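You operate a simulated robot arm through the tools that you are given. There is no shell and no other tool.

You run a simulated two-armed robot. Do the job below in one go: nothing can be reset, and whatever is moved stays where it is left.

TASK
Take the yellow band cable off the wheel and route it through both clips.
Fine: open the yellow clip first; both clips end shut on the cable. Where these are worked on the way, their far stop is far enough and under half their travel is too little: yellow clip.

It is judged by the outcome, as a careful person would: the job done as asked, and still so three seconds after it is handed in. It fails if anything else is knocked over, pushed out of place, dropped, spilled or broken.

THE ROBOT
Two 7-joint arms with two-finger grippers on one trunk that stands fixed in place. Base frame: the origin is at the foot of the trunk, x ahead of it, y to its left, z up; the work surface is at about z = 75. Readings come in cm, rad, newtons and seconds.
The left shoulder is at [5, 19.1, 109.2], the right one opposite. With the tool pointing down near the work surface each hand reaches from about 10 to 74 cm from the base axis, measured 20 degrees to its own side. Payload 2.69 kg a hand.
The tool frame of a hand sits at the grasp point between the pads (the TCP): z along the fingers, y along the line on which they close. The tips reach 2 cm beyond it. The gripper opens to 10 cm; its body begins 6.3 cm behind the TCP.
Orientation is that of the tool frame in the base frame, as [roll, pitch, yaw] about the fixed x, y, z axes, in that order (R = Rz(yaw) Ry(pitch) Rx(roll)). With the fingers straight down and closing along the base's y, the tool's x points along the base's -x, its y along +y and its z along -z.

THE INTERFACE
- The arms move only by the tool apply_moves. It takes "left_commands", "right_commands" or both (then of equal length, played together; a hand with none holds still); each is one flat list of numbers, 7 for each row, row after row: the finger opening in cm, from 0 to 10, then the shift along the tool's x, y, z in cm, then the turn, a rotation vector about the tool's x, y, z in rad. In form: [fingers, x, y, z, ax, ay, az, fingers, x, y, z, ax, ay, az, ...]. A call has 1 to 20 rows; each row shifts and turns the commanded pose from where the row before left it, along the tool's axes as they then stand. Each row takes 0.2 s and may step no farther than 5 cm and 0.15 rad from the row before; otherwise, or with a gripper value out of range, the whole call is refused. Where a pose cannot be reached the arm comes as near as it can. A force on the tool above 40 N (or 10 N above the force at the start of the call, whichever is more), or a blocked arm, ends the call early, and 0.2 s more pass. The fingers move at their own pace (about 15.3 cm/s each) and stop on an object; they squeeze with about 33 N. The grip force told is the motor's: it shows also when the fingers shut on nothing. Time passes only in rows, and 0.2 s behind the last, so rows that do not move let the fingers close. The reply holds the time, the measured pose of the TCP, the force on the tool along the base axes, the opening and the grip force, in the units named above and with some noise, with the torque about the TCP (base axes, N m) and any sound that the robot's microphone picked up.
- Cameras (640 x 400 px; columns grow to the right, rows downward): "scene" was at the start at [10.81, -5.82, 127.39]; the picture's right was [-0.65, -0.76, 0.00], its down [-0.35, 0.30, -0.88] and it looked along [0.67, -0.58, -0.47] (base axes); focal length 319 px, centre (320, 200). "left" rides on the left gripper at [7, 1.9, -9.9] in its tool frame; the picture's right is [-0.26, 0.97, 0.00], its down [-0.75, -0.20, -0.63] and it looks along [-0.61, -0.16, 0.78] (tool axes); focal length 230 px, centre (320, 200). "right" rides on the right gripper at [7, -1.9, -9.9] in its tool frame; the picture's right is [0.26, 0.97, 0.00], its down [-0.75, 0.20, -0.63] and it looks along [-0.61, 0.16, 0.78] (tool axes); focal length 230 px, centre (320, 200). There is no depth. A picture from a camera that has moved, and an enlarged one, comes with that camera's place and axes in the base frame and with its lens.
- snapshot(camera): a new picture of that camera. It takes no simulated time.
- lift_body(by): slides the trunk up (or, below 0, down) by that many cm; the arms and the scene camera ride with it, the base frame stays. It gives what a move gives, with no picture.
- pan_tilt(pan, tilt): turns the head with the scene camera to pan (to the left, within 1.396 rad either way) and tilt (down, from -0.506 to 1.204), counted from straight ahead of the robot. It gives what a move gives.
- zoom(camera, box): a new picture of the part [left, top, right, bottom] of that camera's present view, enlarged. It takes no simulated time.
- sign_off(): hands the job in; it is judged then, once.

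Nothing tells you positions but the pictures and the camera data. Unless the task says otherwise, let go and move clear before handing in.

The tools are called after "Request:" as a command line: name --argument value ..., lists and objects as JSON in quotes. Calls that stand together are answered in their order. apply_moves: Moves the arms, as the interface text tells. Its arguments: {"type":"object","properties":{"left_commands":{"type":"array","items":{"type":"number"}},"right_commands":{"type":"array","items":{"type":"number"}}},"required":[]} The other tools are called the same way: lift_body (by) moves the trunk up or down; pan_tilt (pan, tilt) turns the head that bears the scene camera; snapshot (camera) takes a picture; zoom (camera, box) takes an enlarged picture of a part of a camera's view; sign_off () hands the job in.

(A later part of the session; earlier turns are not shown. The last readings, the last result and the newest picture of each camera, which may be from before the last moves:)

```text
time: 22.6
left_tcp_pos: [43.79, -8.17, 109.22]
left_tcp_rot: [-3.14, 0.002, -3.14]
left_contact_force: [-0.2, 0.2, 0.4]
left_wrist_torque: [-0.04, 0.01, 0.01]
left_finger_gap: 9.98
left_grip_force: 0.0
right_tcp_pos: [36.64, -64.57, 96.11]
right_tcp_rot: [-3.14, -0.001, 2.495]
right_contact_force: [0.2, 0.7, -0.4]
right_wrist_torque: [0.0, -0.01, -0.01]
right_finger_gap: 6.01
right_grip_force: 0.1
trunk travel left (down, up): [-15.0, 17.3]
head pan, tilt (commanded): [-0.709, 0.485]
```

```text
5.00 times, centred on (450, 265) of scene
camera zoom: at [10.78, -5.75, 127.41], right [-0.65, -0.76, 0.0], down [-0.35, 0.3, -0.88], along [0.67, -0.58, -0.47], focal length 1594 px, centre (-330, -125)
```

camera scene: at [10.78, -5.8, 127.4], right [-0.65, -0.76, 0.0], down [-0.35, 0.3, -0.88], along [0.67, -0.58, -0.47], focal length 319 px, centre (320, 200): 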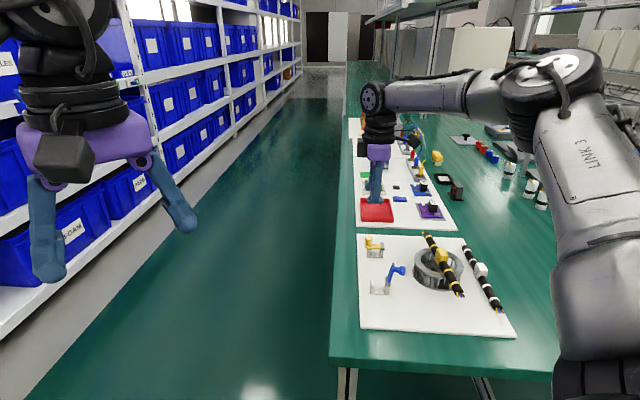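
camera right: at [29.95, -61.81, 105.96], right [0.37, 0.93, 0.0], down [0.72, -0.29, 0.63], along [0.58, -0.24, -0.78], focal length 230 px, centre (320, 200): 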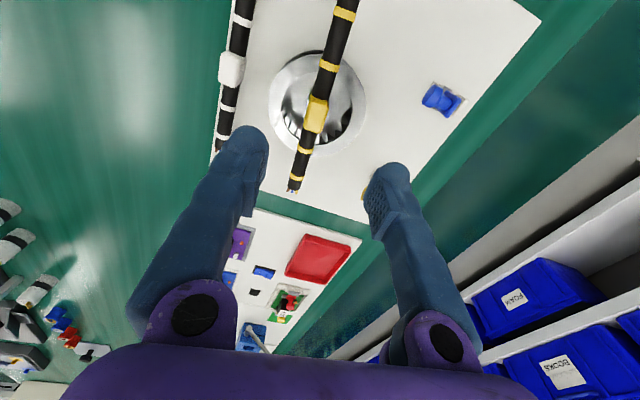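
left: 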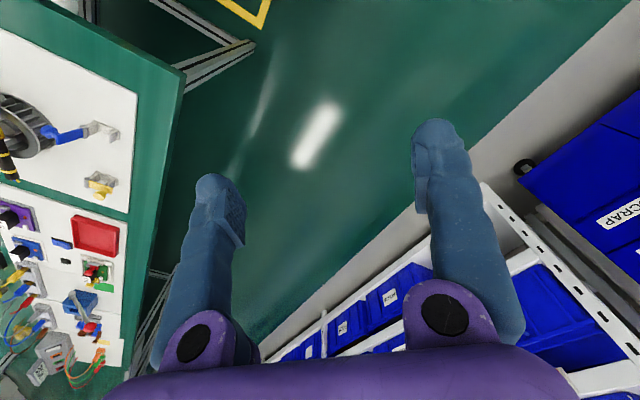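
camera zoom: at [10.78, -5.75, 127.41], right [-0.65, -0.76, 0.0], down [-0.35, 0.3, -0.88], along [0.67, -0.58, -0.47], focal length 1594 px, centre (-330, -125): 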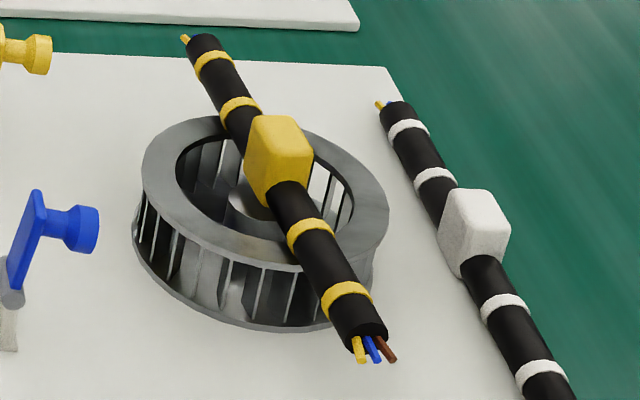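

Triangulating the bands puts the cable's axis at about z = 80.8, its centre at [37.3,-65.35] and its angle at -39.6°, and the fingers fit within the wheel's hollow. I'll centre over the block, turn slightly and descend with a 4.2 cm gap.

Request:
apply_moves --right_commands '[4.2, -1.0, -0.22, 0, 0, 0, 0.045, 4.2, 0, 0, 3.5, 0, 0, 0, 4.2, 0, 0, 3.5, 0, 0, 0, 4.2, 0, 0, 2.9, 0, 0, 0, 4.2, 0, 0, 0, 0, 0, 0]'

Request:
snapshot --camera "right"

Request:
zoom --camera "scene" --box '[400, 200, 500, 300]'

```text
time: 23.8
left_tcp_pos: [43.72, -8.08, 109.29]
left_tcp_rot: [3.142, -0.001, -3.139]
left_contact_force: [0.3, 0.0, -0.4]
left_wrist_torque: [0.01, -0.01, -0.01]
left_finger_gap: 10.0
left_grip_force: 0.1
right_tcp_pos: [37.3, -65.36, 86.15]
right_tcp_rot: [-3.141, 0.0, 2.452]
right_contact_force: [-0.6, -0.4, 0.5]
right_wrist_torque: [-0.04, 0.02, -0.05]
right_finger_gap: 4.19
right_grip_force: 0.1
trunk travel left (down, up): [-15.0, 17.3]
head pan, tilt (commanded): [-0.709, 0.485]
```

```text
taken
camera right: at [30.73, -62.35, 96.01], right [0.42, 0.91, 0.0], down [0.71, -0.32, 0.63], along [0.57, -0.26, -0.78], focal length 230 px, centre (320, 200)
```

right: 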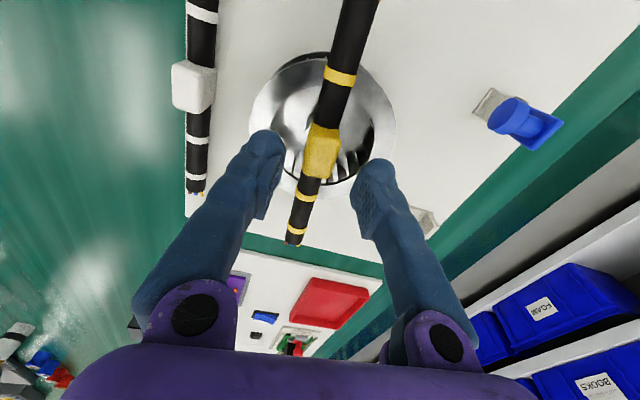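

```text
4.00 times, centred on (450, 250) of scene
camera zoom: at [10.8, -5.81, 127.4], right [-0.65, -0.76, 0.0], down [-0.35, 0.3, -0.88], along [0.67, -0.58, -0.47], focal length 1276 px, centre (-200, 0)
```

zoom: 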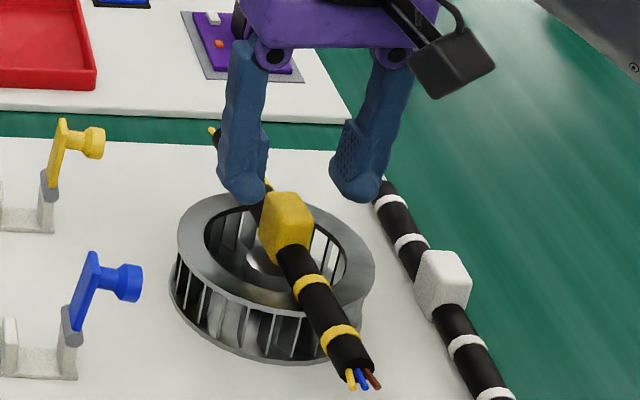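

The block is centred between the fingers and the cable angle matches. I'll go down the last 4 cm and close.

Request:
apply_moves --right_commands '[4.2, 0, 0, 2.5, 0, 0, 0, 4.2, 0, 0, 1.4, 0, 0, 0, 4.2, 0, 0, 0, 0, 0, 0, 2.5, 0, 0, 0, 0, 0, 0, 0, 0, 0, 0, 0, 0, 0, 0, 0, 0, 0, 0, 0, 0]'

Request:
snapshot --camera "right"

Request:
zoom --camera "scene" --box '[400, 200, 500, 300]'

```text
time: 25.2
left_tcp_pos: [43.69, -8.32, 109.22]
left_tcp_rot: [3.14, 0.0, -3.141]
left_contact_force: [0.0, 0.6, -0.1]
left_wrist_torque: [-0.01, 0.01, 0.01]
left_finger_gap: 9.99
left_grip_force: 0.0
right_tcp_pos: [37.33, -65.34, 82.27]
right_tcp_rot: [3.141, 0.0, 2.45]
right_contact_force: [0.2, -0.3, -0.5]
right_wrist_torque: [-0.01, -0.03, 0.0]
right_finger_gap: 1.89
right_grip_force: 32.9
trunk travel left (down, up): [-15.0, 17.3]
head pan, tilt (commanded): [-0.709, 0.485]
```

```text
taken
camera right: at [30.83, -62.28, 92.05], right [0.42, 0.91, 0.0], down [0.71, -0.32, 0.63], along [0.57, -0.26, -0.78], focal length 230 px, centre (320, 200)
```

right: 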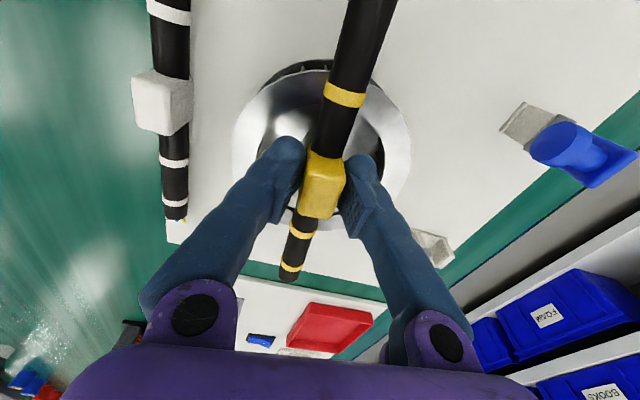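

```text
4.00 times, centred on (450, 250) of scene
camera zoom: at [10.82, -5.84, 127.39], right [-0.65, -0.76, 0.0], down [-0.35, 0.3, -0.88], along [0.67, -0.58, -0.47], focal length 1276 px, centre (-200, 0)
```

zoom: 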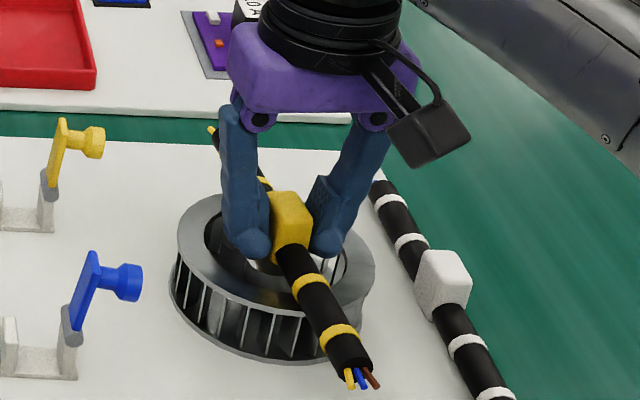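

The block is gripped (1.9 cm gap). I'll lift it straight off the wheel and check that the cable comes along level and the wheel stays put.

Request:
apply_moves --right_commands '[0, 0, 0, -0.5, 0, 0, 0, 0, 0, 0, -1, 0, 0, 0, 0, 0, 0, -2, 0, 0, 0, 0, 0, 0, -2, 0, 0, 0, 0, 0, 0, -2, 0, 0, 0, 0, 0, 0, 0, 0, 0, 0]'

Request:
snapshot --camera "right"

Request:
zoom --camera "scene" --box '[380, 180, 500, 300]'

```text
time: 26.6
left_tcp_pos: [43.7, -8.18, 109.27]
left_tcp_rot: [3.141, 0.0, -3.139]
left_contact_force: [0.3, 0.2, -0.3]
left_wrist_torque: [-0.03, 0.0, -0.03]
left_finger_gap: 9.97
left_grip_force: 0.1
right_tcp_pos: [37.31, -65.5, 89.69]
right_tcp_rot: [3.141, -0.002, 2.449]
right_contact_force: [-0.1, -0.5, -1.3]
right_wrist_torque: [0.01, -0.02, -0.01]
right_finger_gap: 0.03
right_grip_force: 29.6
trunk travel left (down, up): [-15.0, 17.3]
head pan, tilt (commanded): [-0.709, 0.485]
```

```text
taken
camera right: at [30.81, -62.53, 99.48], right [0.42, 0.91, 0.0], down [0.71, -0.32, 0.63], along [0.57, -0.26, -0.78], focal length 230 px, centre (320, 200)
```

right: 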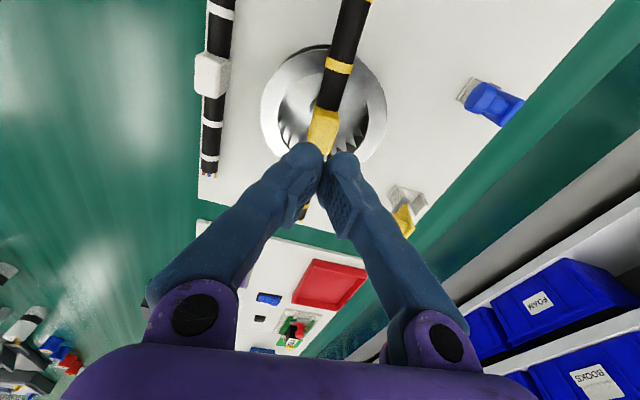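

```text
3.33 times, centred on (440, 240) of scene
camera zoom: at [10.82, -5.83, 127.39], right [-0.65, -0.76, 0.0], down [-0.35, 0.3, -0.88], along [0.67, -0.58, -0.47], focal length 1063 px, centre (-80, 67)
```

zoom: 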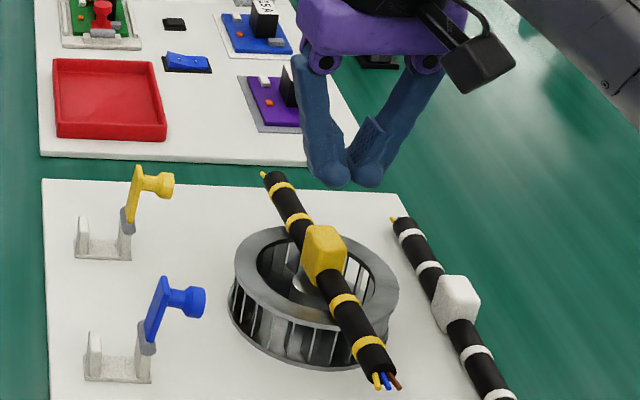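

The block slipped out because the rounded tips only held its upper part; the cable still lies on the wheel as before. I'll look closely again and then take a deeper grip with a narrower opening so the fingers stay inside the rim.

Request:
apply_moves --right_commands '[3.2, 0, 0.15, 0, 0, 0, 0, 3.2, 0, 0, 3, 0, 0, 0, 3.2, 0, 0, 2.5, 0, 0, 0, 3.2, 0, 0, 0, 0, 0, 0]'

Request:
zoom --camera "right" --box '[220, 50, 420, 250]'

Request:
zoom --camera "scene" --box '[410, 220, 490, 300]'

```text
time: 27.6
left_tcp_pos: [43.65, -8.11, 109.15]
left_tcp_rot: [-3.141, 0.001, -3.14]
left_contact_force: [0.5, 0.3, 0.4]
left_wrist_torque: [0.0, -0.03, 0.01]
left_finger_gap: 9.99
left_grip_force: 0.1
right_tcp_pos: [37.51, -65.43, 84.11]
right_tcp_rot: [3.141, -0.002, 2.451]
right_contact_force: [0.6, -0.9, -0.6]
right_wrist_torque: [0.04, -0.01, -0.01]
right_finger_gap: 3.2
right_grip_force: 0.0
trunk travel left (down, up): [-15.0, 17.3]
head pan, tilt (commanded): [-0.709, 0.485]
```

```text
2.00 times, centred on (320, 150) of right
camera zoom: at [30.92, -62.38, 93.99], right [0.42, 0.91, 0.0], down [0.71, -0.32, 0.63], along [0.57, -0.26, -0.78], focal length 460 px, centre (320, 300)
```

zoom: 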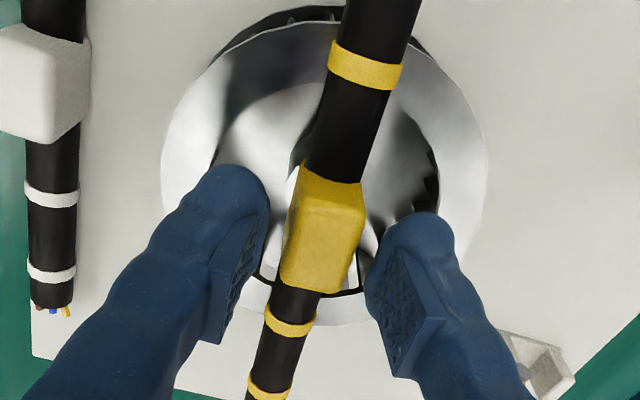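

```text
5.00 times, centred on (450, 260) of scene
camera zoom: at [10.81, -5.82, 127.4], right [-0.65, -0.76, 0.0], down [-0.35, 0.3, -0.88], along [0.67, -0.58, -0.47], focal length 1594 px, centre (-330, -100)
```

zoom: 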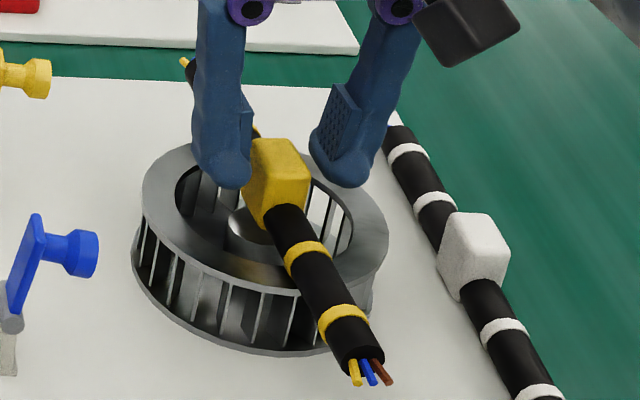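

The fingers straddle the block evenly and sit inside the rim's opening. I'll go 2.8 cm deeper and close.

Request:
apply_moves --right_commands '[3.2, 0, 0, 1.4, 0, 0, 0, 3.2, 0, 0, 1.0, 0, 0, 0, 3.2, 0, 0, 0.45, 0, 0, 0, 3.2, 0, 0, 0, 0, 0, 0]'

Request:
zoom --camera "right" --box '[220, 50, 420, 250]'

Request:
zoom --camera "scene" --box '[410, 220, 490, 300]'

```text
time: 28.6
left_tcp_pos: [43.72, -8.11, 109.23]
left_tcp_rot: [-3.139, 0.002, -3.14]
left_contact_force: [-1.0, 0.1, 0.3]
left_wrist_torque: [0.01, 0.03, -0.01]
left_finger_gap: 10.02
left_grip_force: 0.1
right_tcp_pos: [37.6, -65.32, 81.72]
right_tcp_rot: [3.141, 0.008, 2.453]
right_contact_force: [1.6, -2.5, 19.5]
right_wrist_torque: [0.01, -0.02, 0.26]
right_finger_gap: 3.2
right_grip_force: 0.0
trunk travel left (down, up): [-15.0, 17.3]
head pan, tilt (commanded): [-0.709, 0.485]
```

```text
2.00 times, centred on (320, 150) of right
camera zoom: at [30.85, -62.28, 91.52], right [0.42, 0.91, 0.0], down [0.7, -0.32, 0.64], along [0.58, -0.27, -0.77], focal length 460 px, centre (320, 300)
```

zoom: 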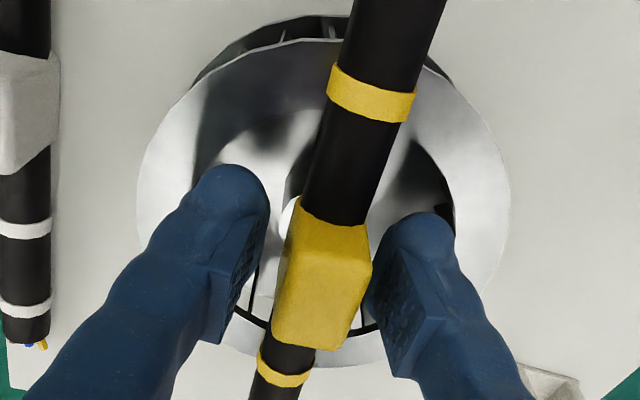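

```text
5.00 times, centred on (450, 260) of scene
camera zoom: at [10.72, -5.64, 127.44], right [-0.65, -0.76, 0.0], down [-0.35, 0.3, -0.89], along [0.67, -0.58, -0.47], focal length 1594 px, centre (-330, -100)
```

zoom: 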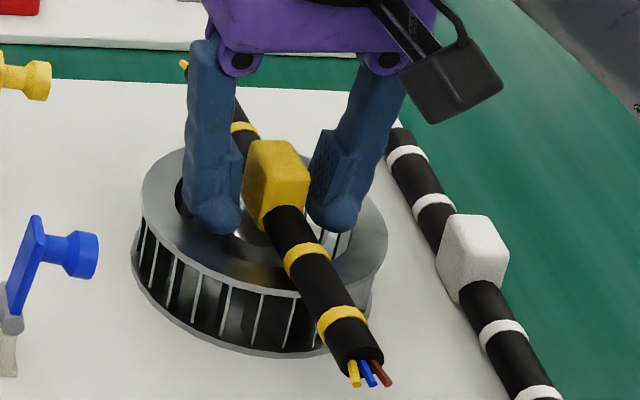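

The lobes touched the rim at about z = 79.7 (19 N), so I'll back off, narrow the gap so the fingers clear the inner edge and go down again gently.

Request:
apply_moves --right_commands '[3.2, 0, 0, -0.6, 0, 0, 0, 2.5, 0, 0, 0, 0, 0, 0, 2.5, 0, 0, 0, 0, 0, 0, 2.5, 0, 0, 0.4, 0, 0, 0, 2.5, 0, 0, 0.3, 0, 0, 0]'

Request:
zoom --camera "right" --box '[220, 50, 420, 250]'

```text
time: 29.8
left_tcp_pos: [43.69, -8.0, 109.32]
left_tcp_rot: [-3.14, 0.001, -3.14]
left_contact_force: [-0.2, -0.4, 0.4]
left_wrist_torque: [0.02, -0.03, 0.01]
left_finger_gap: 9.98
left_grip_force: 0.1
right_tcp_pos: [37.42, -65.36, 81.6]
right_tcp_rot: [-3.141, 0.005, 2.45]
right_contact_force: [-3.7, 0.7, 18.4]
right_wrist_torque: [0.03, 0.11, 0.14]
right_finger_gap: 2.51
right_grip_force: 0.1
trunk travel left (down, up): [-15.0, 17.3]
head pan, tilt (commanded): [-0.709, 0.485]
```

```text
2.00 times, centred on (320, 150) of right
camera zoom: at [30.83, -62.26, 91.49], right [0.42, 0.91, 0.0], down [0.7, -0.32, 0.63], along [0.58, -0.27, -0.77], focal length 460 px, centre (320, 300)
```

zoom: 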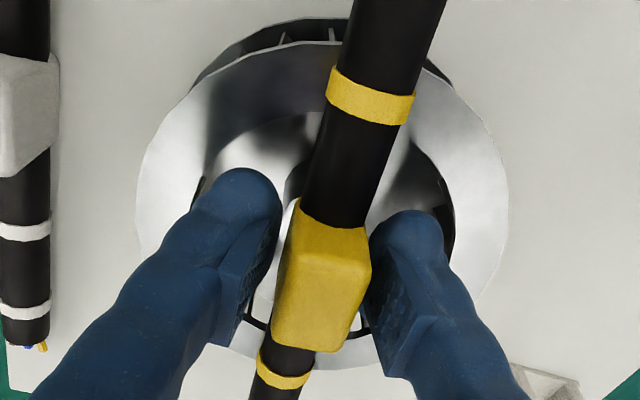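

The tips again meet the rim at the same height, so the far lobes must be over it. I'll relieve the load, close here (0.5 cm deeper than before) and make only a tiny test lift.

Request:
apply_moves --right_commands '[2.5, 0, 0, -0.4, 0, 0, 0, 1.5, 0, 0, 0, 0, 0, 0, 0, 0, 0, 0, 0, 0, 0, 0, 0, 0, 0, 0, 0, 0]'

Request:
zoom --camera "right" --box '[220, 50, 420, 250]'

Request:
zoom --camera "scene" --box '[410, 220, 490, 300]'

```text
time: 30.8
left_tcp_pos: [43.82, -8.13, 109.19]
left_tcp_rot: [3.141, 0.0, -3.14]
left_contact_force: [-1.1, -0.2, -0.2]
left_wrist_torque: [0.03, 0.01, 0.0]
left_finger_gap: 10.03
left_grip_force: 0.0
right_tcp_pos: [37.48, -65.34, 81.58]
right_tcp_rot: [3.142, -0.001, 2.451]
right_contact_force: [-1.2, 1.3, 2.3]
right_wrist_torque: [-0.15, -0.09, -0.03]
right_finger_gap: 1.89
right_grip_force: 32.3
trunk travel left (down, up): [-15.0, 17.3]
head pan, tilt (commanded): [-0.709, 0.485]
```

```text
2.00 times, centred on (320, 150) of right
camera zoom: at [30.88, -62.29, 91.5], right [0.42, 0.91, 0.0], down [0.71, -0.32, 0.63], along [0.57, -0.26, -0.78], focal length 460 px, centre (320, 300)
```

zoom: 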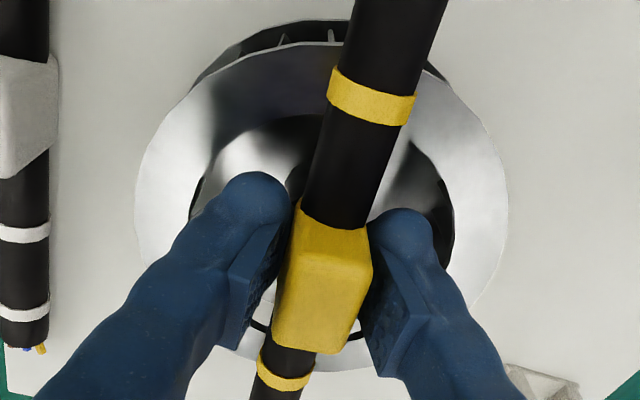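

```text
5.00 times, centred on (450, 260) of scene
camera zoom: at [10.78, -5.78, 127.39], right [-0.65, -0.76, 0.0], down [-0.35, 0.3, -0.88], along [0.67, -0.58, -0.47], focal length 1594 px, centre (-330, -100)
```

zoom: 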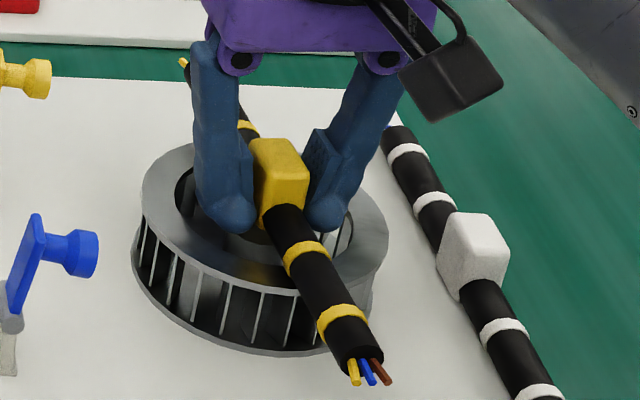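

The gap is 1.9 cm, so the fingers are on the block's flat sides. Now a slow test lift of 1 cm.

Request:
apply_moves --right_commands '[0, 0, 0, -0.15, 0, 0, 0, 0, 0, 0, -0.2, 0, 0, 0, 0, 0, 0, -0.25, 0, 0, 0, 0, 0, 0, -0.3, 0, 0, 0, 0, 0, 0, -0.3, 0, 0, 0, 0, 0, 0, 0, 0, 0, 0]'

Request:
zoom --camera "right" --box '[220, 50, 420, 250]'

Request:
zoom --camera "scene" --box '[410, 220, 490, 300]'

```text
time: 32.2
left_tcp_pos: [43.82, -8.16, 109.24]
left_tcp_rot: [3.141, 0.0, -3.141]
left_contact_force: [0.0, 1.1, 0.7]
left_wrist_torque: [-0.01, -0.02, -0.01]
left_finger_gap: 9.99
left_grip_force: 0.0
right_tcp_pos: [37.56, -65.31, 82.75]
right_tcp_rot: [-3.141, 0.0, 2.451]
right_contact_force: [-0.3, -0.4, -1.2]
right_wrist_torque: [0.0, 0.03, 0.03]
right_finger_gap: 1.9
right_grip_force: 32.9
trunk travel left (down, up): [-15.0, 17.3]
head pan, tilt (commanded): [-0.709, 0.485]
```

```text
2.00 times, centred on (320, 150) of right
camera zoom: at [30.97, -62.29, 92.65], right [0.42, 0.91, 0.0], down [0.71, -0.32, 0.63], along [0.57, -0.26, -0.78], focal length 460 px, centre (320, 300)
```

zoom: 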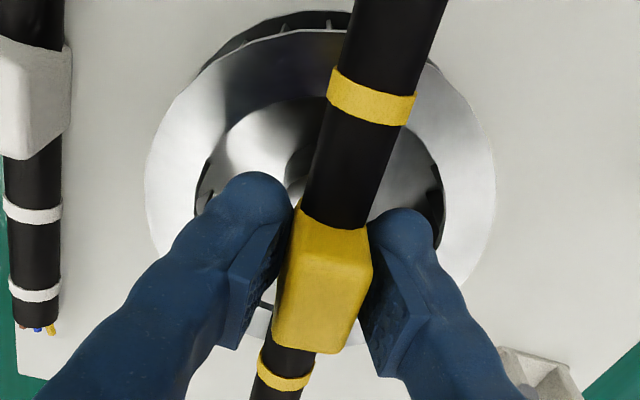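

```text
5.00 times, centred on (450, 260) of scene
camera zoom: at [10.82, -5.84, 127.39], right [-0.65, -0.76, 0.0], down [-0.35, 0.3, -0.88], along [0.67, -0.58, -0.47], focal length 1594 px, centre (-330, -100)
```

zoom: 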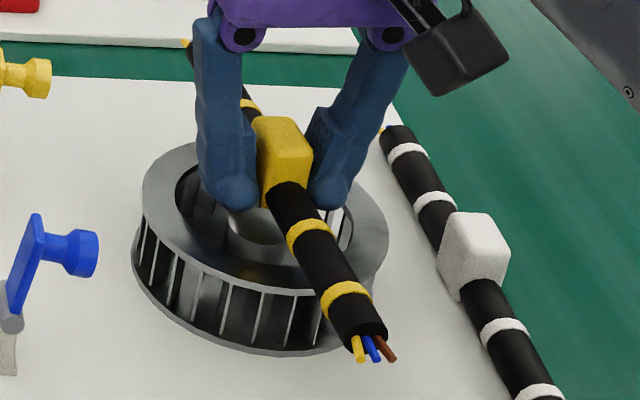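

The cable is off the wheel and held level. I'll keep lifting slowly to clear the open clip arms.

Request:
apply_moves --right_commands '[0, 0, 0, -0.4, 0, 0, 0, 0, 0, 0, -0.5, 0, 0, 0, 0, 0, 0, -0.5, 0, 0, 0, 0, 0, 0, -0.5, 0, 0, 0, 0, 0, 0, -0.5, 0, 0, 0, 0, 0, 0, -0.6, 0, 0, 0, 0, 0, 0, -0.6, 0, 0, 0, 0, 0, 0, -0.6, 0, 0, 0, 0, 0, 0, -0.6, 0, 0, 0, 0, 0, 0, -0.6, 0, 0, 0, 0, 0, 0, -0.6, 0, 0, 0, 0, 0, 0, -0.5, 0, 0, 0, 0, 0, 0, -0.3, 0, 0, 0, 0, 0, 0, 0, 0, 0, 0]'

Request:
snapshot --camera "right"

Request:
snapshot --camera "scene"

```text
time: 35.2
left_tcp_pos: [43.74, -8.28, 109.23]
left_tcp_rot: [-3.141, 0.0, -3.14]
left_contact_force: [-0.4, 0.7, -0.1]
left_wrist_torque: [0.0, 0.0, -0.02]
left_finger_gap: 9.99
left_grip_force: 0.0
right_tcp_pos: [37.65, -65.25, 89.64]
right_tcp_rot: [3.142, 0.0, 2.45]
right_contact_force: [-1.0, 0.3, -1.3]
right_wrist_torque: [-0.01, -0.04, 0.0]
right_finger_gap: 1.87
right_grip_force: 32.9
trunk travel left (down, up): [-15.0, 17.3]
head pan, tilt (commanded): [-0.709, 0.485]
```

```text
taken
camera right: at [30.93, -62.26, 99.46], right [0.42, 0.91, 0.0], down [0.71, -0.32, 0.63], along [0.57, -0.26, -0.78], focal length 230 px, centre (320, 200)
```

right: 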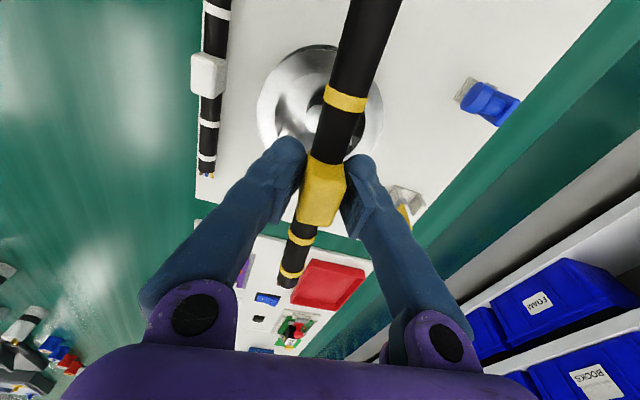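

```text
taken
camera scene: at [10.82, -5.84, 127.39], right [-0.65, -0.76, 0.0], down [-0.35, 0.3, -0.88], along [0.67, -0.58, -0.47], focal length 319 px, centre (320, 200)
```

scene: 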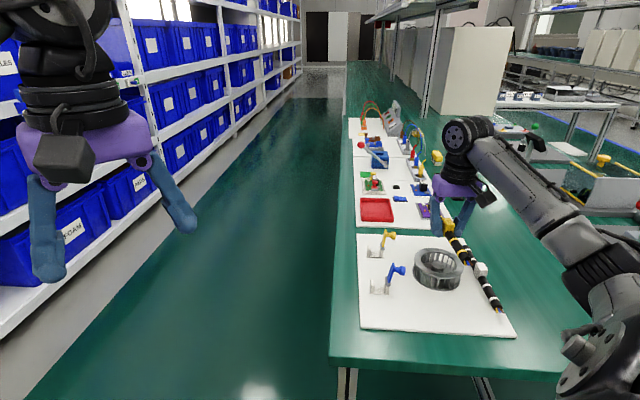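

The cable is held level at z ≈ 88.5 and the wheel hasn't moved. I'll check the cable's alignment within the grip before carrying it over to the clips.

Request:
zoom --camera "right" --box '[230, 0, 430, 300]'

Request:
zoom --camera "right" --box '[360, 60, 540, 240]'

Request:
zoom --camera "scene" --box '[350, 220, 420, 300]'

```text
1.33 times, centred on (330, 150) of right
camera zoom: at [30.93, -62.26, 99.46], right [0.42, 0.91, 0.0], down [0.71, -0.32, 0.63], along [0.57, -0.26, -0.78], focal length 307 px, centre (307, 267)
```

zoom: 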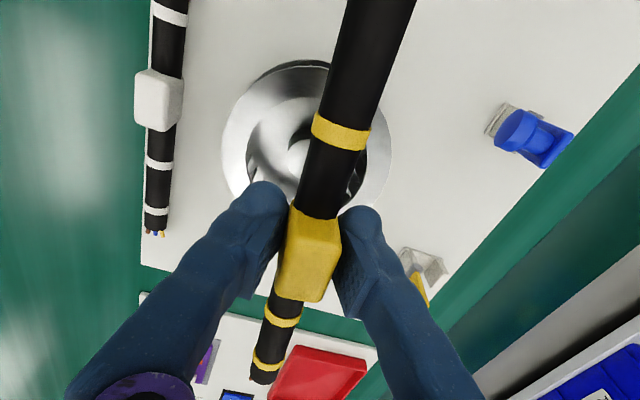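

```text
2.22 times, centred on (450, 150) of right
camera zoom: at [30.93, -62.26, 99.46], right [0.42, 0.91, 0.0], down [0.71, -0.32, 0.63], along [0.57, -0.26, -0.78], focal length 511 px, centre (31, 311)
```

zoom: 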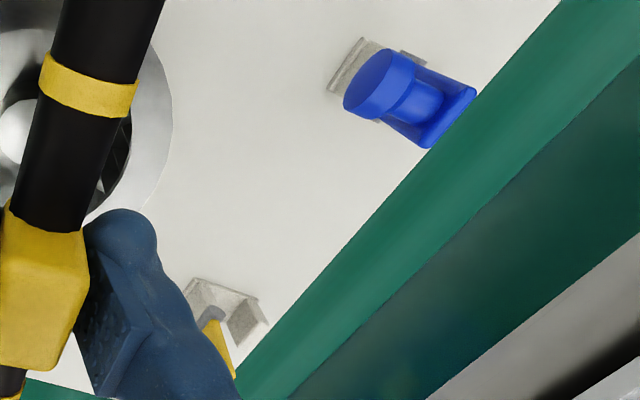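

```text
5.00 times, centred on (385, 260) of scene
camera zoom: at [10.82, -5.84, 127.39], right [-0.65, -0.76, 0.0], down [-0.35, 0.3, -0.88], along [0.67, -0.58, -0.47], focal length 1594 px, centre (-5, -100)
```

zoom: 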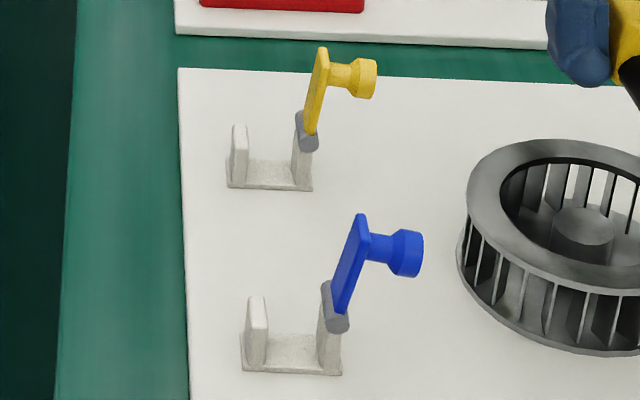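

The cable lies along the tool's x axis within half a degree. The channel centres come out at about [52.0,-60.05] for yellow and [42.8,-50.75] for blue, so I'll turn the hand to match and carry the cable above the line between them.

Request:
apply_moves --right_commands '[0, 0, 0, 0, 0, 0, 0.05, 0, 0, 0, 0, 0, 0, 0.048, 0, 0.03, 1.0, 0, 0, 0, 0, 0, 0.03, 1.3, 0, 0, 0, 0, 0, 0.03, 1.4, 0, 0, 0, 0, 0, 0.03, 1.5, 0, 0, 0, 0, 0, 0.03, 1.5, 0, 0, 0, 0, 0, 0.03, 1.5, 0, 0, 0, 0, 0, 0.03, 1.5, 0, 0, 0, 0, 0, 0.03, 1.5, 0, 0, 0, 0, 0, 0.03, 1.4, 0, 0, 0, 0, 0, 0.03, 1.3, 0, 0, 0, 0, 0, 0, 0, 0, 0, 0, 0]'

Request:
snapshot --camera "right"

Request:
zoom --camera "scene" --box '[330, 180, 450, 310]'

```text
time: 38.0
left_tcp_pos: [43.76, -8.15, 109.22]
left_tcp_rot: [3.14, -0.001, 3.141]
left_contact_force: [-0.4, 0.5, 0.8]
left_wrist_torque: [-0.03, 0.0, 0.02]
left_finger_gap: 10.0
left_grip_force: 0.1
right_tcp_pos: [47.22, -55.22, 89.55]
right_tcp_rot: [3.14, 0.0, 2.351]
right_contact_force: [0.1, 0.0, -0.7]
right_wrist_torque: [-0.02, 0.0, -0.01]
right_finger_gap: 1.9
right_grip_force: 33.0
trunk travel left (down, up): [-15.0, 17.3]
head pan, tilt (commanded): [-0.709, 0.485]
```

```text
taken
camera right: at [40.92, -51.55, 99.42], right [0.5, 0.86, 0.0], down [0.67, -0.39, 0.63], along [0.54, -0.32, -0.78], focal length 230 px, centre (320, 200)
```

right: 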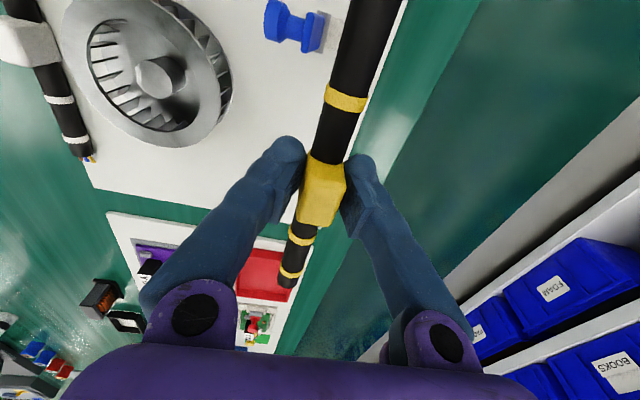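

```text
3.08 times, centred on (390, 245) of scene
camera zoom: at [10.82, -5.83, 127.39], right [-0.65, -0.76, 0.0], down [-0.35, 0.3, -0.88], along [0.67, -0.58, -0.47], focal length 981 px, centre (105, 62)
```

zoom: 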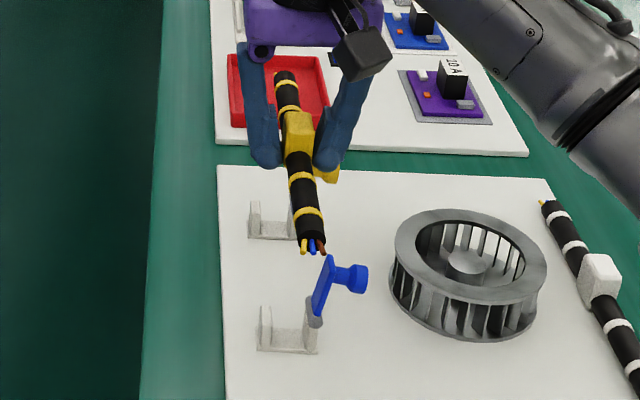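

The cable is above the clip line, within about 2 mm by my estimate. I'll lower it to just above the posts and measure again before inserting.

Request:
apply_moves --right_commands '[0, 0, 0, 1.0, 0, 0, 0, 0, 0, 0, 1.2, 0, 0, 0, 0, 0, 0, 1.2, 0, 0, 0, 0, 0, 0, 1.2, 0, 0, 0, 0, 0, 0, 1.0, 0, 0, 0, 0, 0, 0, 0.4, 0, 0, 0, 0, 0, 0, 0, 0, 0, 0]'

Request:
zoom --camera "scene" --box '[350, 205, 430, 305]'

Request:
snapshot --camera "right"

```text
time: 39.6
left_tcp_pos: [43.84, -8.12, 109.27]
left_tcp_rot: [-3.141, -0.002, -3.14]
left_contact_force: [0.3, -0.9, 0.8]
left_wrist_torque: [-0.01, -0.02, 0.0]
left_finger_gap: 10.01
left_grip_force: 0.1
right_tcp_pos: [47.24, -55.44, 83.53]
right_tcp_rot: [-3.141, -0.001, 2.353]
right_contact_force: [-0.6, 0.8, -0.8]
right_wrist_torque: [0.0, 0.02, -0.02]
right_finger_gap: 1.89
right_grip_force: 33.0
trunk travel left (down, up): [-15.0, 17.3]
head pan, tilt (commanded): [-0.709, 0.485]
```

```text
4.00 times, centred on (390, 255) of scene
camera zoom: at [10.82, -5.83, 127.39], right [-0.65, -0.76, 0.0], down [-0.35, 0.3, -0.88], along [0.67, -0.58, -0.47], focal length 1276 px, centre (40, -20)
```

zoom: 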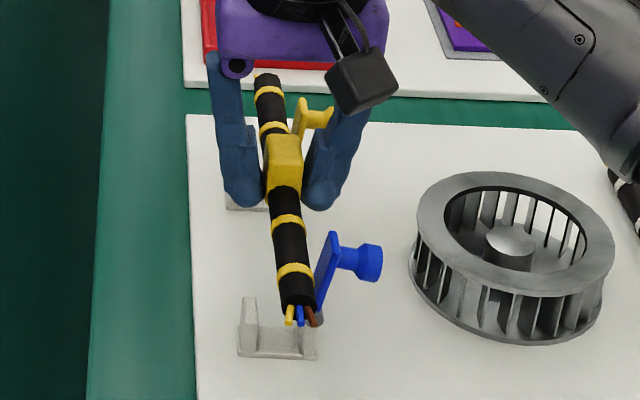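

```text
taken
camera right: at [40.9, -51.67, 93.41], right [0.5, 0.86, 0.0], down [0.67, -0.39, 0.63], along [0.54, -0.32, -0.78], focal length 230 px, centre (320, 200)
```

right: 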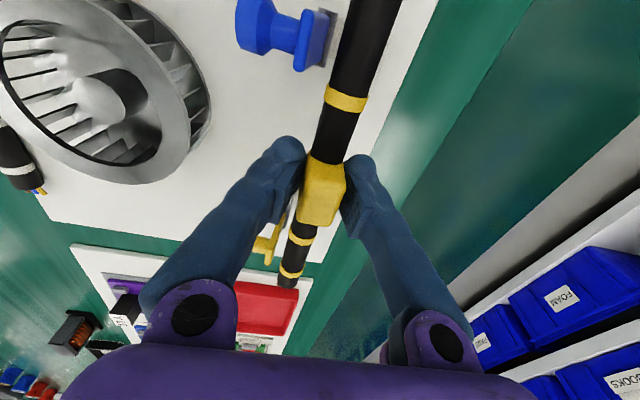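

The projection shows the cable aligned within about 1 mm at blue and 1.5 mm at yellow, slightly toward the hinges. I'll shift 1 mm outward, lower it to the post tops and look again.

Request:
apply_moves --right_commands '[0, 0, 0.1, 0, 0, 0, 0, 0, 0, 0, 0.7, 0, 0, 0, 0, 0, 0, 0.7, 0, 0, 0, 0, 0, 0, 0.6, 0, 0, 0, 0, 0, 0, 0, 0, 0, 0]'

Request:
zoom --camera "scene" --box '[350, 205, 430, 305]'

Request:
zoom --camera "scene" --box '[360, 250, 410, 300]'

Request:
zoom --camera "right" --box '[220, 0, 420, 200]'

```text
time: 40.8
left_tcp_pos: [43.8, -8.25, 109.2]
left_tcp_rot: [-3.141, 0.0, -3.14]
left_contact_force: [0.4, -1.2, -0.1]
left_wrist_torque: [-0.04, -0.03, -0.04]
left_finger_gap: 9.99
left_grip_force: 0.1
right_tcp_pos: [47.22, -55.2, 81.57]
right_tcp_rot: [-3.141, -0.001, 2.352]
right_contact_force: [0.7, 0.8, -1.8]
right_wrist_torque: [0.01, 0.01, -0.02]
right_finger_gap: 1.89
right_grip_force: 33.5
trunk travel left (down, up): [-15.0, 17.3]
head pan, tilt (commanded): [-0.709, 0.485]
```

```text
4.00 times, centred on (390, 255) of scene
camera zoom: at [10.82, -5.83, 127.39], right [-0.65, -0.76, 0.0], down [-0.35, 0.3, -0.88], along [0.67, -0.58, -0.47], focal length 1276 px, centre (40, -20)
```

zoom: 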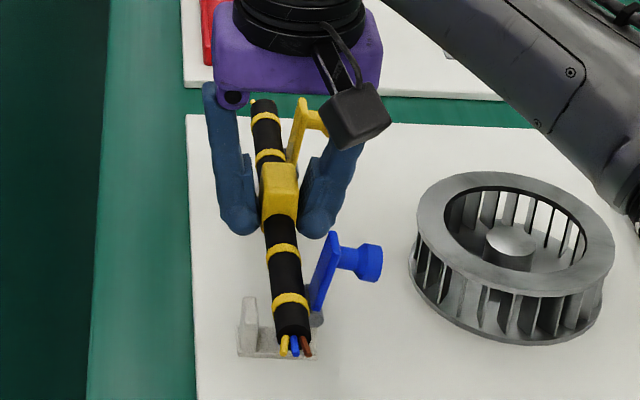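

```text
8.00 times, centred on (385, 275) of scene
camera zoom: at [10.82, -5.83, 127.39], right [-0.65, -0.76, 0.0], down [-0.35, 0.3, -0.88], along [0.67, -0.58, -0.47], focal length 2551 px, centre (-200, -400)
```

zoom: 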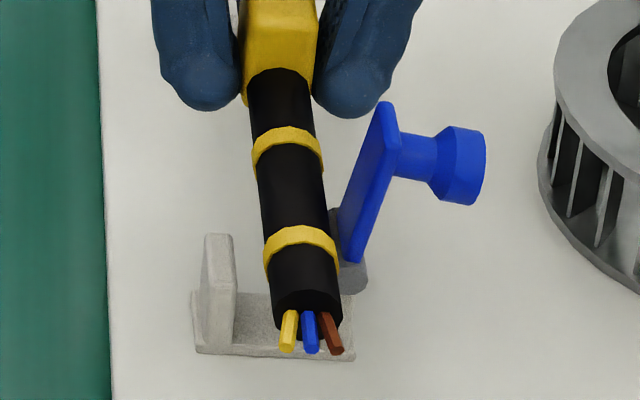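

```text
2.00 times, centred on (320, 100) of right
camera zoom: at [40.92, -51.56, 91.46], right [0.5, 0.86, 0.0], down [0.67, -0.39, 0.63], along [0.54, -0.32, -0.78], focal length 460 px, centre (320, 400)
```

zoom: 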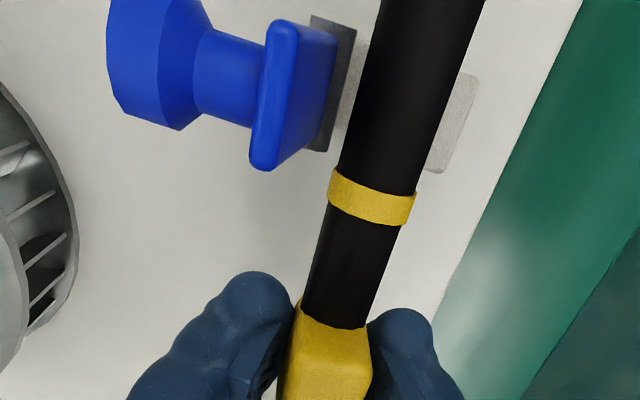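

Both projections now match the channels within about 0.5 mm. I'll lower the cable gently into the clips, watching the force.

Request:
apply_moves --right_commands '[0, 0, 0, 0.5, 0, 0, 0, 0, 0, 0, 0.5, 0, 0, 0, 0, 0, 0, 0.5, 0, 0, 0, 0, 0, 0, 0.3, 0, 0, 0, 0, 0, 0, 0, 0, 0, 0]'

Request:
zoom --camera "scene" --box '[360, 250, 410, 300]'

Request:
zoom --camera "scene" --box '[350, 205, 430, 305]'

```text
time: 42.0
left_tcp_pos: [43.73, -8.24, 109.19]
left_tcp_rot: [-3.139, 0.0, -3.14]
left_contact_force: [0.6, -0.1, 0.8]
left_wrist_torque: [0.03, -0.03, 0.02]
left_finger_gap: 10.01
left_grip_force: 0.0
right_tcp_pos: [47.22, -55.19, 79.96]
right_tcp_rot: [3.141, 0.001, 2.354]
right_contact_force: [0.4, 0.1, -0.9]
right_wrist_torque: [-0.01, -0.01, -0.01]
right_finger_gap: 1.89
right_grip_force: 33.0
trunk travel left (down, up): [-15.0, 17.3]
head pan, tilt (commanded): [-0.709, 0.485]
```

```text
8.00 times, centred on (385, 275) of scene
camera zoom: at [10.82, -5.83, 127.39], right [-0.65, -0.76, 0.0], down [-0.35, 0.3, -0.88], along [0.67, -0.58, -0.47], focal length 2551 px, centre (-200, -400)
```

zoom: 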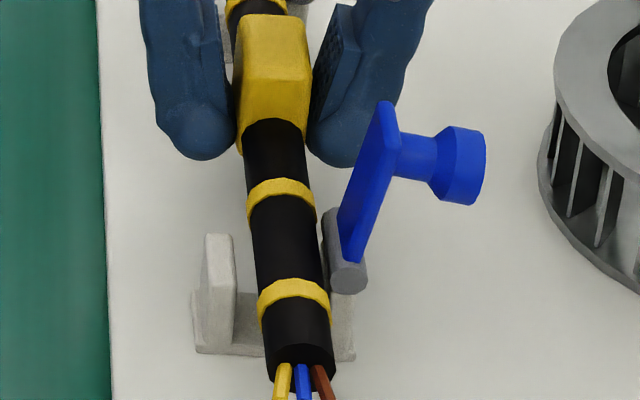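

```text
4.00 times, centred on (390, 255) of scene
camera zoom: at [10.82, -5.83, 127.39], right [-0.65, -0.76, 0.0], down [-0.35, 0.3, -0.88], along [0.67, -0.58, -0.47], focal length 1276 px, centre (40, -20)
```

zoom: 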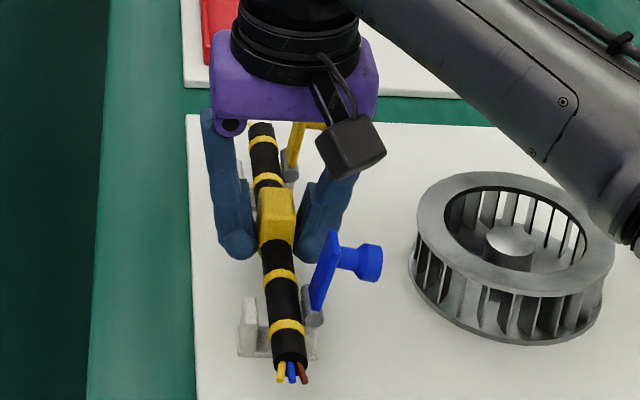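

The cable is entering both channels freely with no contact force. I'll lower it the remaining 1.5 cm.

Request:
apply_moves --right_commands '[0, 0, 0, 0.4, 0, 0, 0, 0, 0, 0, 0.4, 0, 0, 0, 0, 0, 0, 0.35, 0, 0, 0, 0, 0, 0, 0, 0, 0, 0]'

Request:
zoom --camera "scene" --box '[360, 250, 410, 300]'

Request:
zoom --camera "scene" --box '[350, 205, 430, 305]'

```text
time: 43.0
left_tcp_pos: [43.71, -8.22, 109.2]
left_tcp_rot: [3.141, 0.0, -3.14]
left_contact_force: [0.2, 0.3, 0.3]
left_wrist_torque: [-0.01, 0.0, -0.01]
left_finger_gap: 10.0
left_grip_force: 0.1
right_tcp_pos: [47.26, -55.25, 78.78]
right_tcp_rot: [3.141, 0.0, 2.353]
right_contact_force: [-0.2, 0.0, -0.8]
right_wrist_torque: [-0.01, 0.01, 0.0]
right_finger_gap: 1.86
right_grip_force: 33.3
trunk travel left (down, up): [-15.0, 17.3]
head pan, tilt (commanded): [-0.709, 0.485]
```

```text
8.00 times, centred on (385, 275) of scene
camera zoom: at [10.82, -5.83, 127.39], right [-0.65, -0.76, 0.0], down [-0.35, 0.3, -0.88], along [0.67, -0.58, -0.47], focal length 2551 px, centre (-200, -400)
```

zoom: 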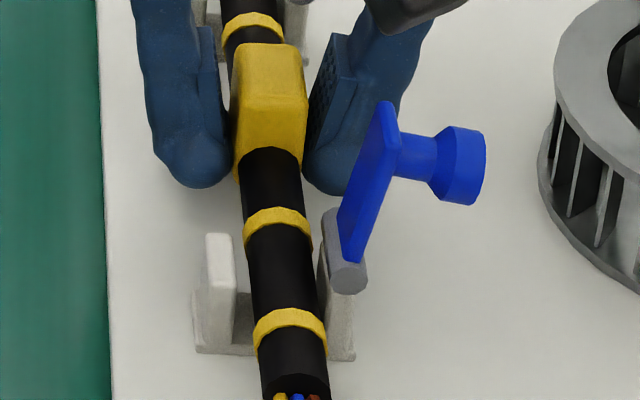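

```text
4.00 times, centred on (390, 255) of scene
camera zoom: at [10.82, -5.83, 127.39], right [-0.65, -0.76, 0.0], down [-0.35, 0.3, -0.88], along [0.67, -0.58, -0.47], focal length 1276 px, centre (40, -20)
```

zoom: 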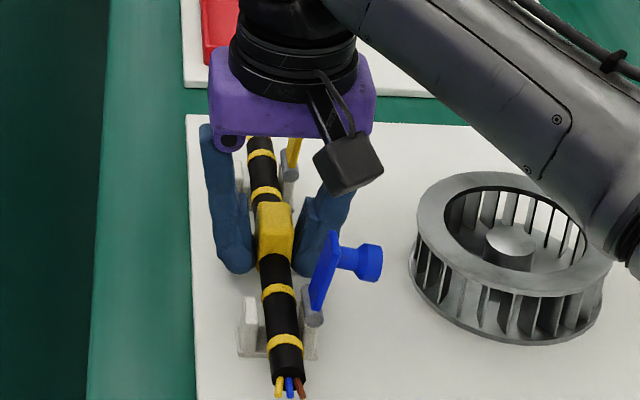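

No contact yet and the cable is well inside both clips. I'll continue down in small steps until it seats.

Request:
apply_moves --right_commands '[0, 0, 0, 0.25, 0, 0, 0, 0, 0, 0, 0.2, 0, 0, 0, 0, 0, 0, 0, 0, 0, 0]'

Request:
zoom --camera "scene" --box '[360, 250, 410, 300]'

```text
time: 43.8
left_tcp_pos: [43.75, -8.27, 109.21]
left_tcp_rot: [-3.141, -0.001, -3.141]
left_contact_force: [0.8, -0.1, 0.2]
left_wrist_torque: [0.0, 0.01, 0.02]
left_finger_gap: 9.99
left_grip_force: 0.1
right_tcp_pos: [47.25, -55.2, 78.28]
right_tcp_rot: [-3.141, -0.001, 2.354]
right_contact_force: [0.5, -0.1, -1.2]
right_wrist_torque: [0.03, -0.03, 0.0]
right_finger_gap: 1.88
right_grip_force: 32.3
trunk travel left (down, up): [-15.0, 17.3]
head pan, tilt (commanded): [-0.709, 0.485]
```

```text
8.00 times, centred on (385, 275) of scene
camera zoom: at [10.82, -5.83, 127.39], right [-0.65, -0.76, 0.0], down [-0.35, 0.3, -0.88], along [0.67, -0.58, -0.47], focal length 2551 px, centre (-200, -400)
```

zoom: 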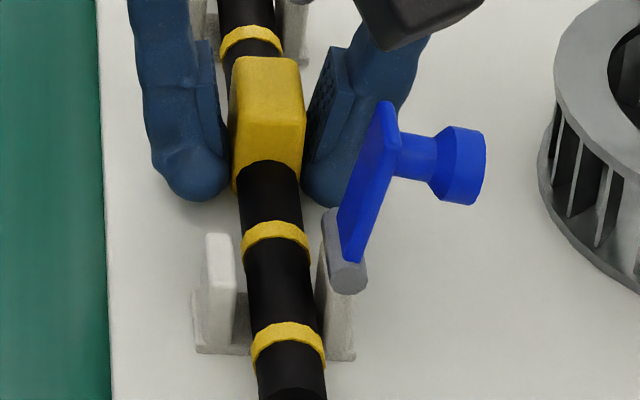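

Still hanging free with no contact. A few more millimetres.

Request:
apply_moves --right_commands '[0, 0, 0, 0.15, 0, 0, 0, 0, 0, 0, 0.15, 0, 0, 0, 0, 0, 0, 0, 0, 0, 0]'

```text
time: 44.6
left_tcp_pos: [43.76, -8.1, 109.15]
left_tcp_rot: [3.14, 0.001, -3.141]
left_contact_force: [0.2, -0.2, -1.3]
left_wrist_torque: [-0.01, 0.03, 0.02]
left_finger_gap: 10.03
left_grip_force: 0.1
right_tcp_pos: [47.27, -55.29, 77.98]
right_tcp_rot: [3.141, 0.002, 2.353]
right_contact_force: [1.9, 0.3, 6.4]
right_wrist_torque: [0.31, 0.32, -0.04]
right_finger_gap: 1.88
right_grip_force: 32.6
trunk travel left (down, up): [-15.0, 17.3]
head pan, tilt (commanded): [-0.709, 0.485]
```

Contact: 6 N up, coming from the blue clip side. I'll look at both clips to see whether the cable is seated.

Request:
zoom --camera "scene" --box '[360, 250, 410, 300]'

Request:
zoom --camera "scene" --box '[355, 225, 405, 275]'

Request:
zoom --camera "right" --box '[220, 0, 420, 300]'

```text
8.00 times, centred on (385, 275) of scene
camera zoom: at [10.78, -5.77, 127.41], right [-0.65, -0.76, 0.0], down [-0.35, 0.3, -0.88], along [0.67, -0.58, -0.47], focal length 2551 px, centre (-200, -400)
```

zoom: 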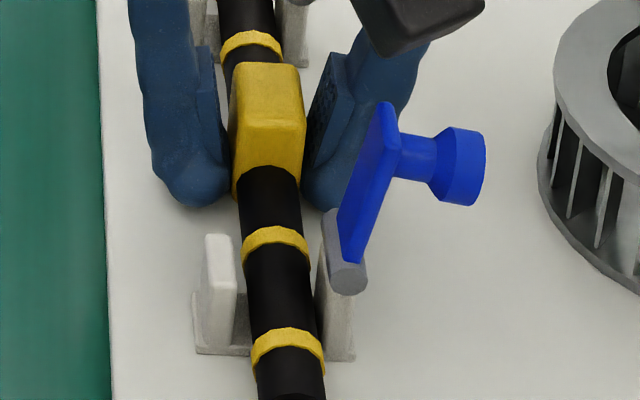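

```text
8.00 times, centred on (380, 250) of scene
camera zoom: at [10.78, -5.77, 127.41], right [-0.65, -0.76, 0.0], down [-0.35, 0.3, -0.88], along [0.67, -0.58, -0.47], focal length 2551 px, centre (-160, -200)
```

zoom: 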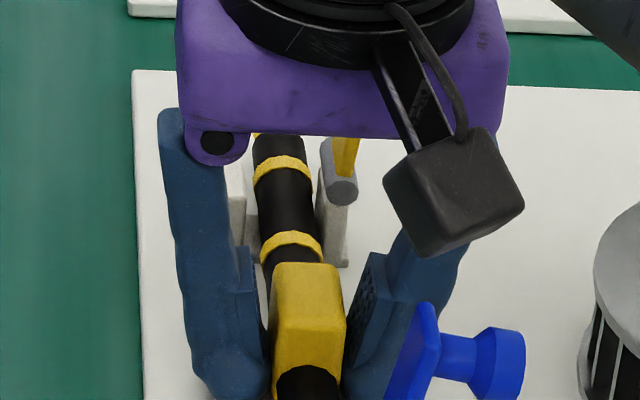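

```text
1.33 times, centred on (320, 150) of right
camera zoom: at [40.92, -51.56, 87.89], right [0.5, 0.86, 0.0], down [0.67, -0.39, 0.63], along [0.55, -0.32, -0.78], focal length 307 px, centre (320, 267)
```

zoom: 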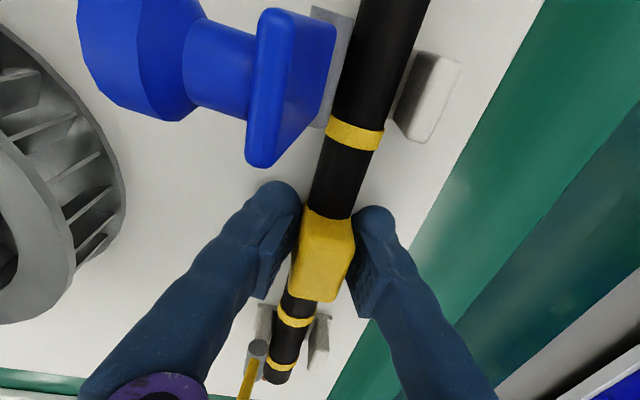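

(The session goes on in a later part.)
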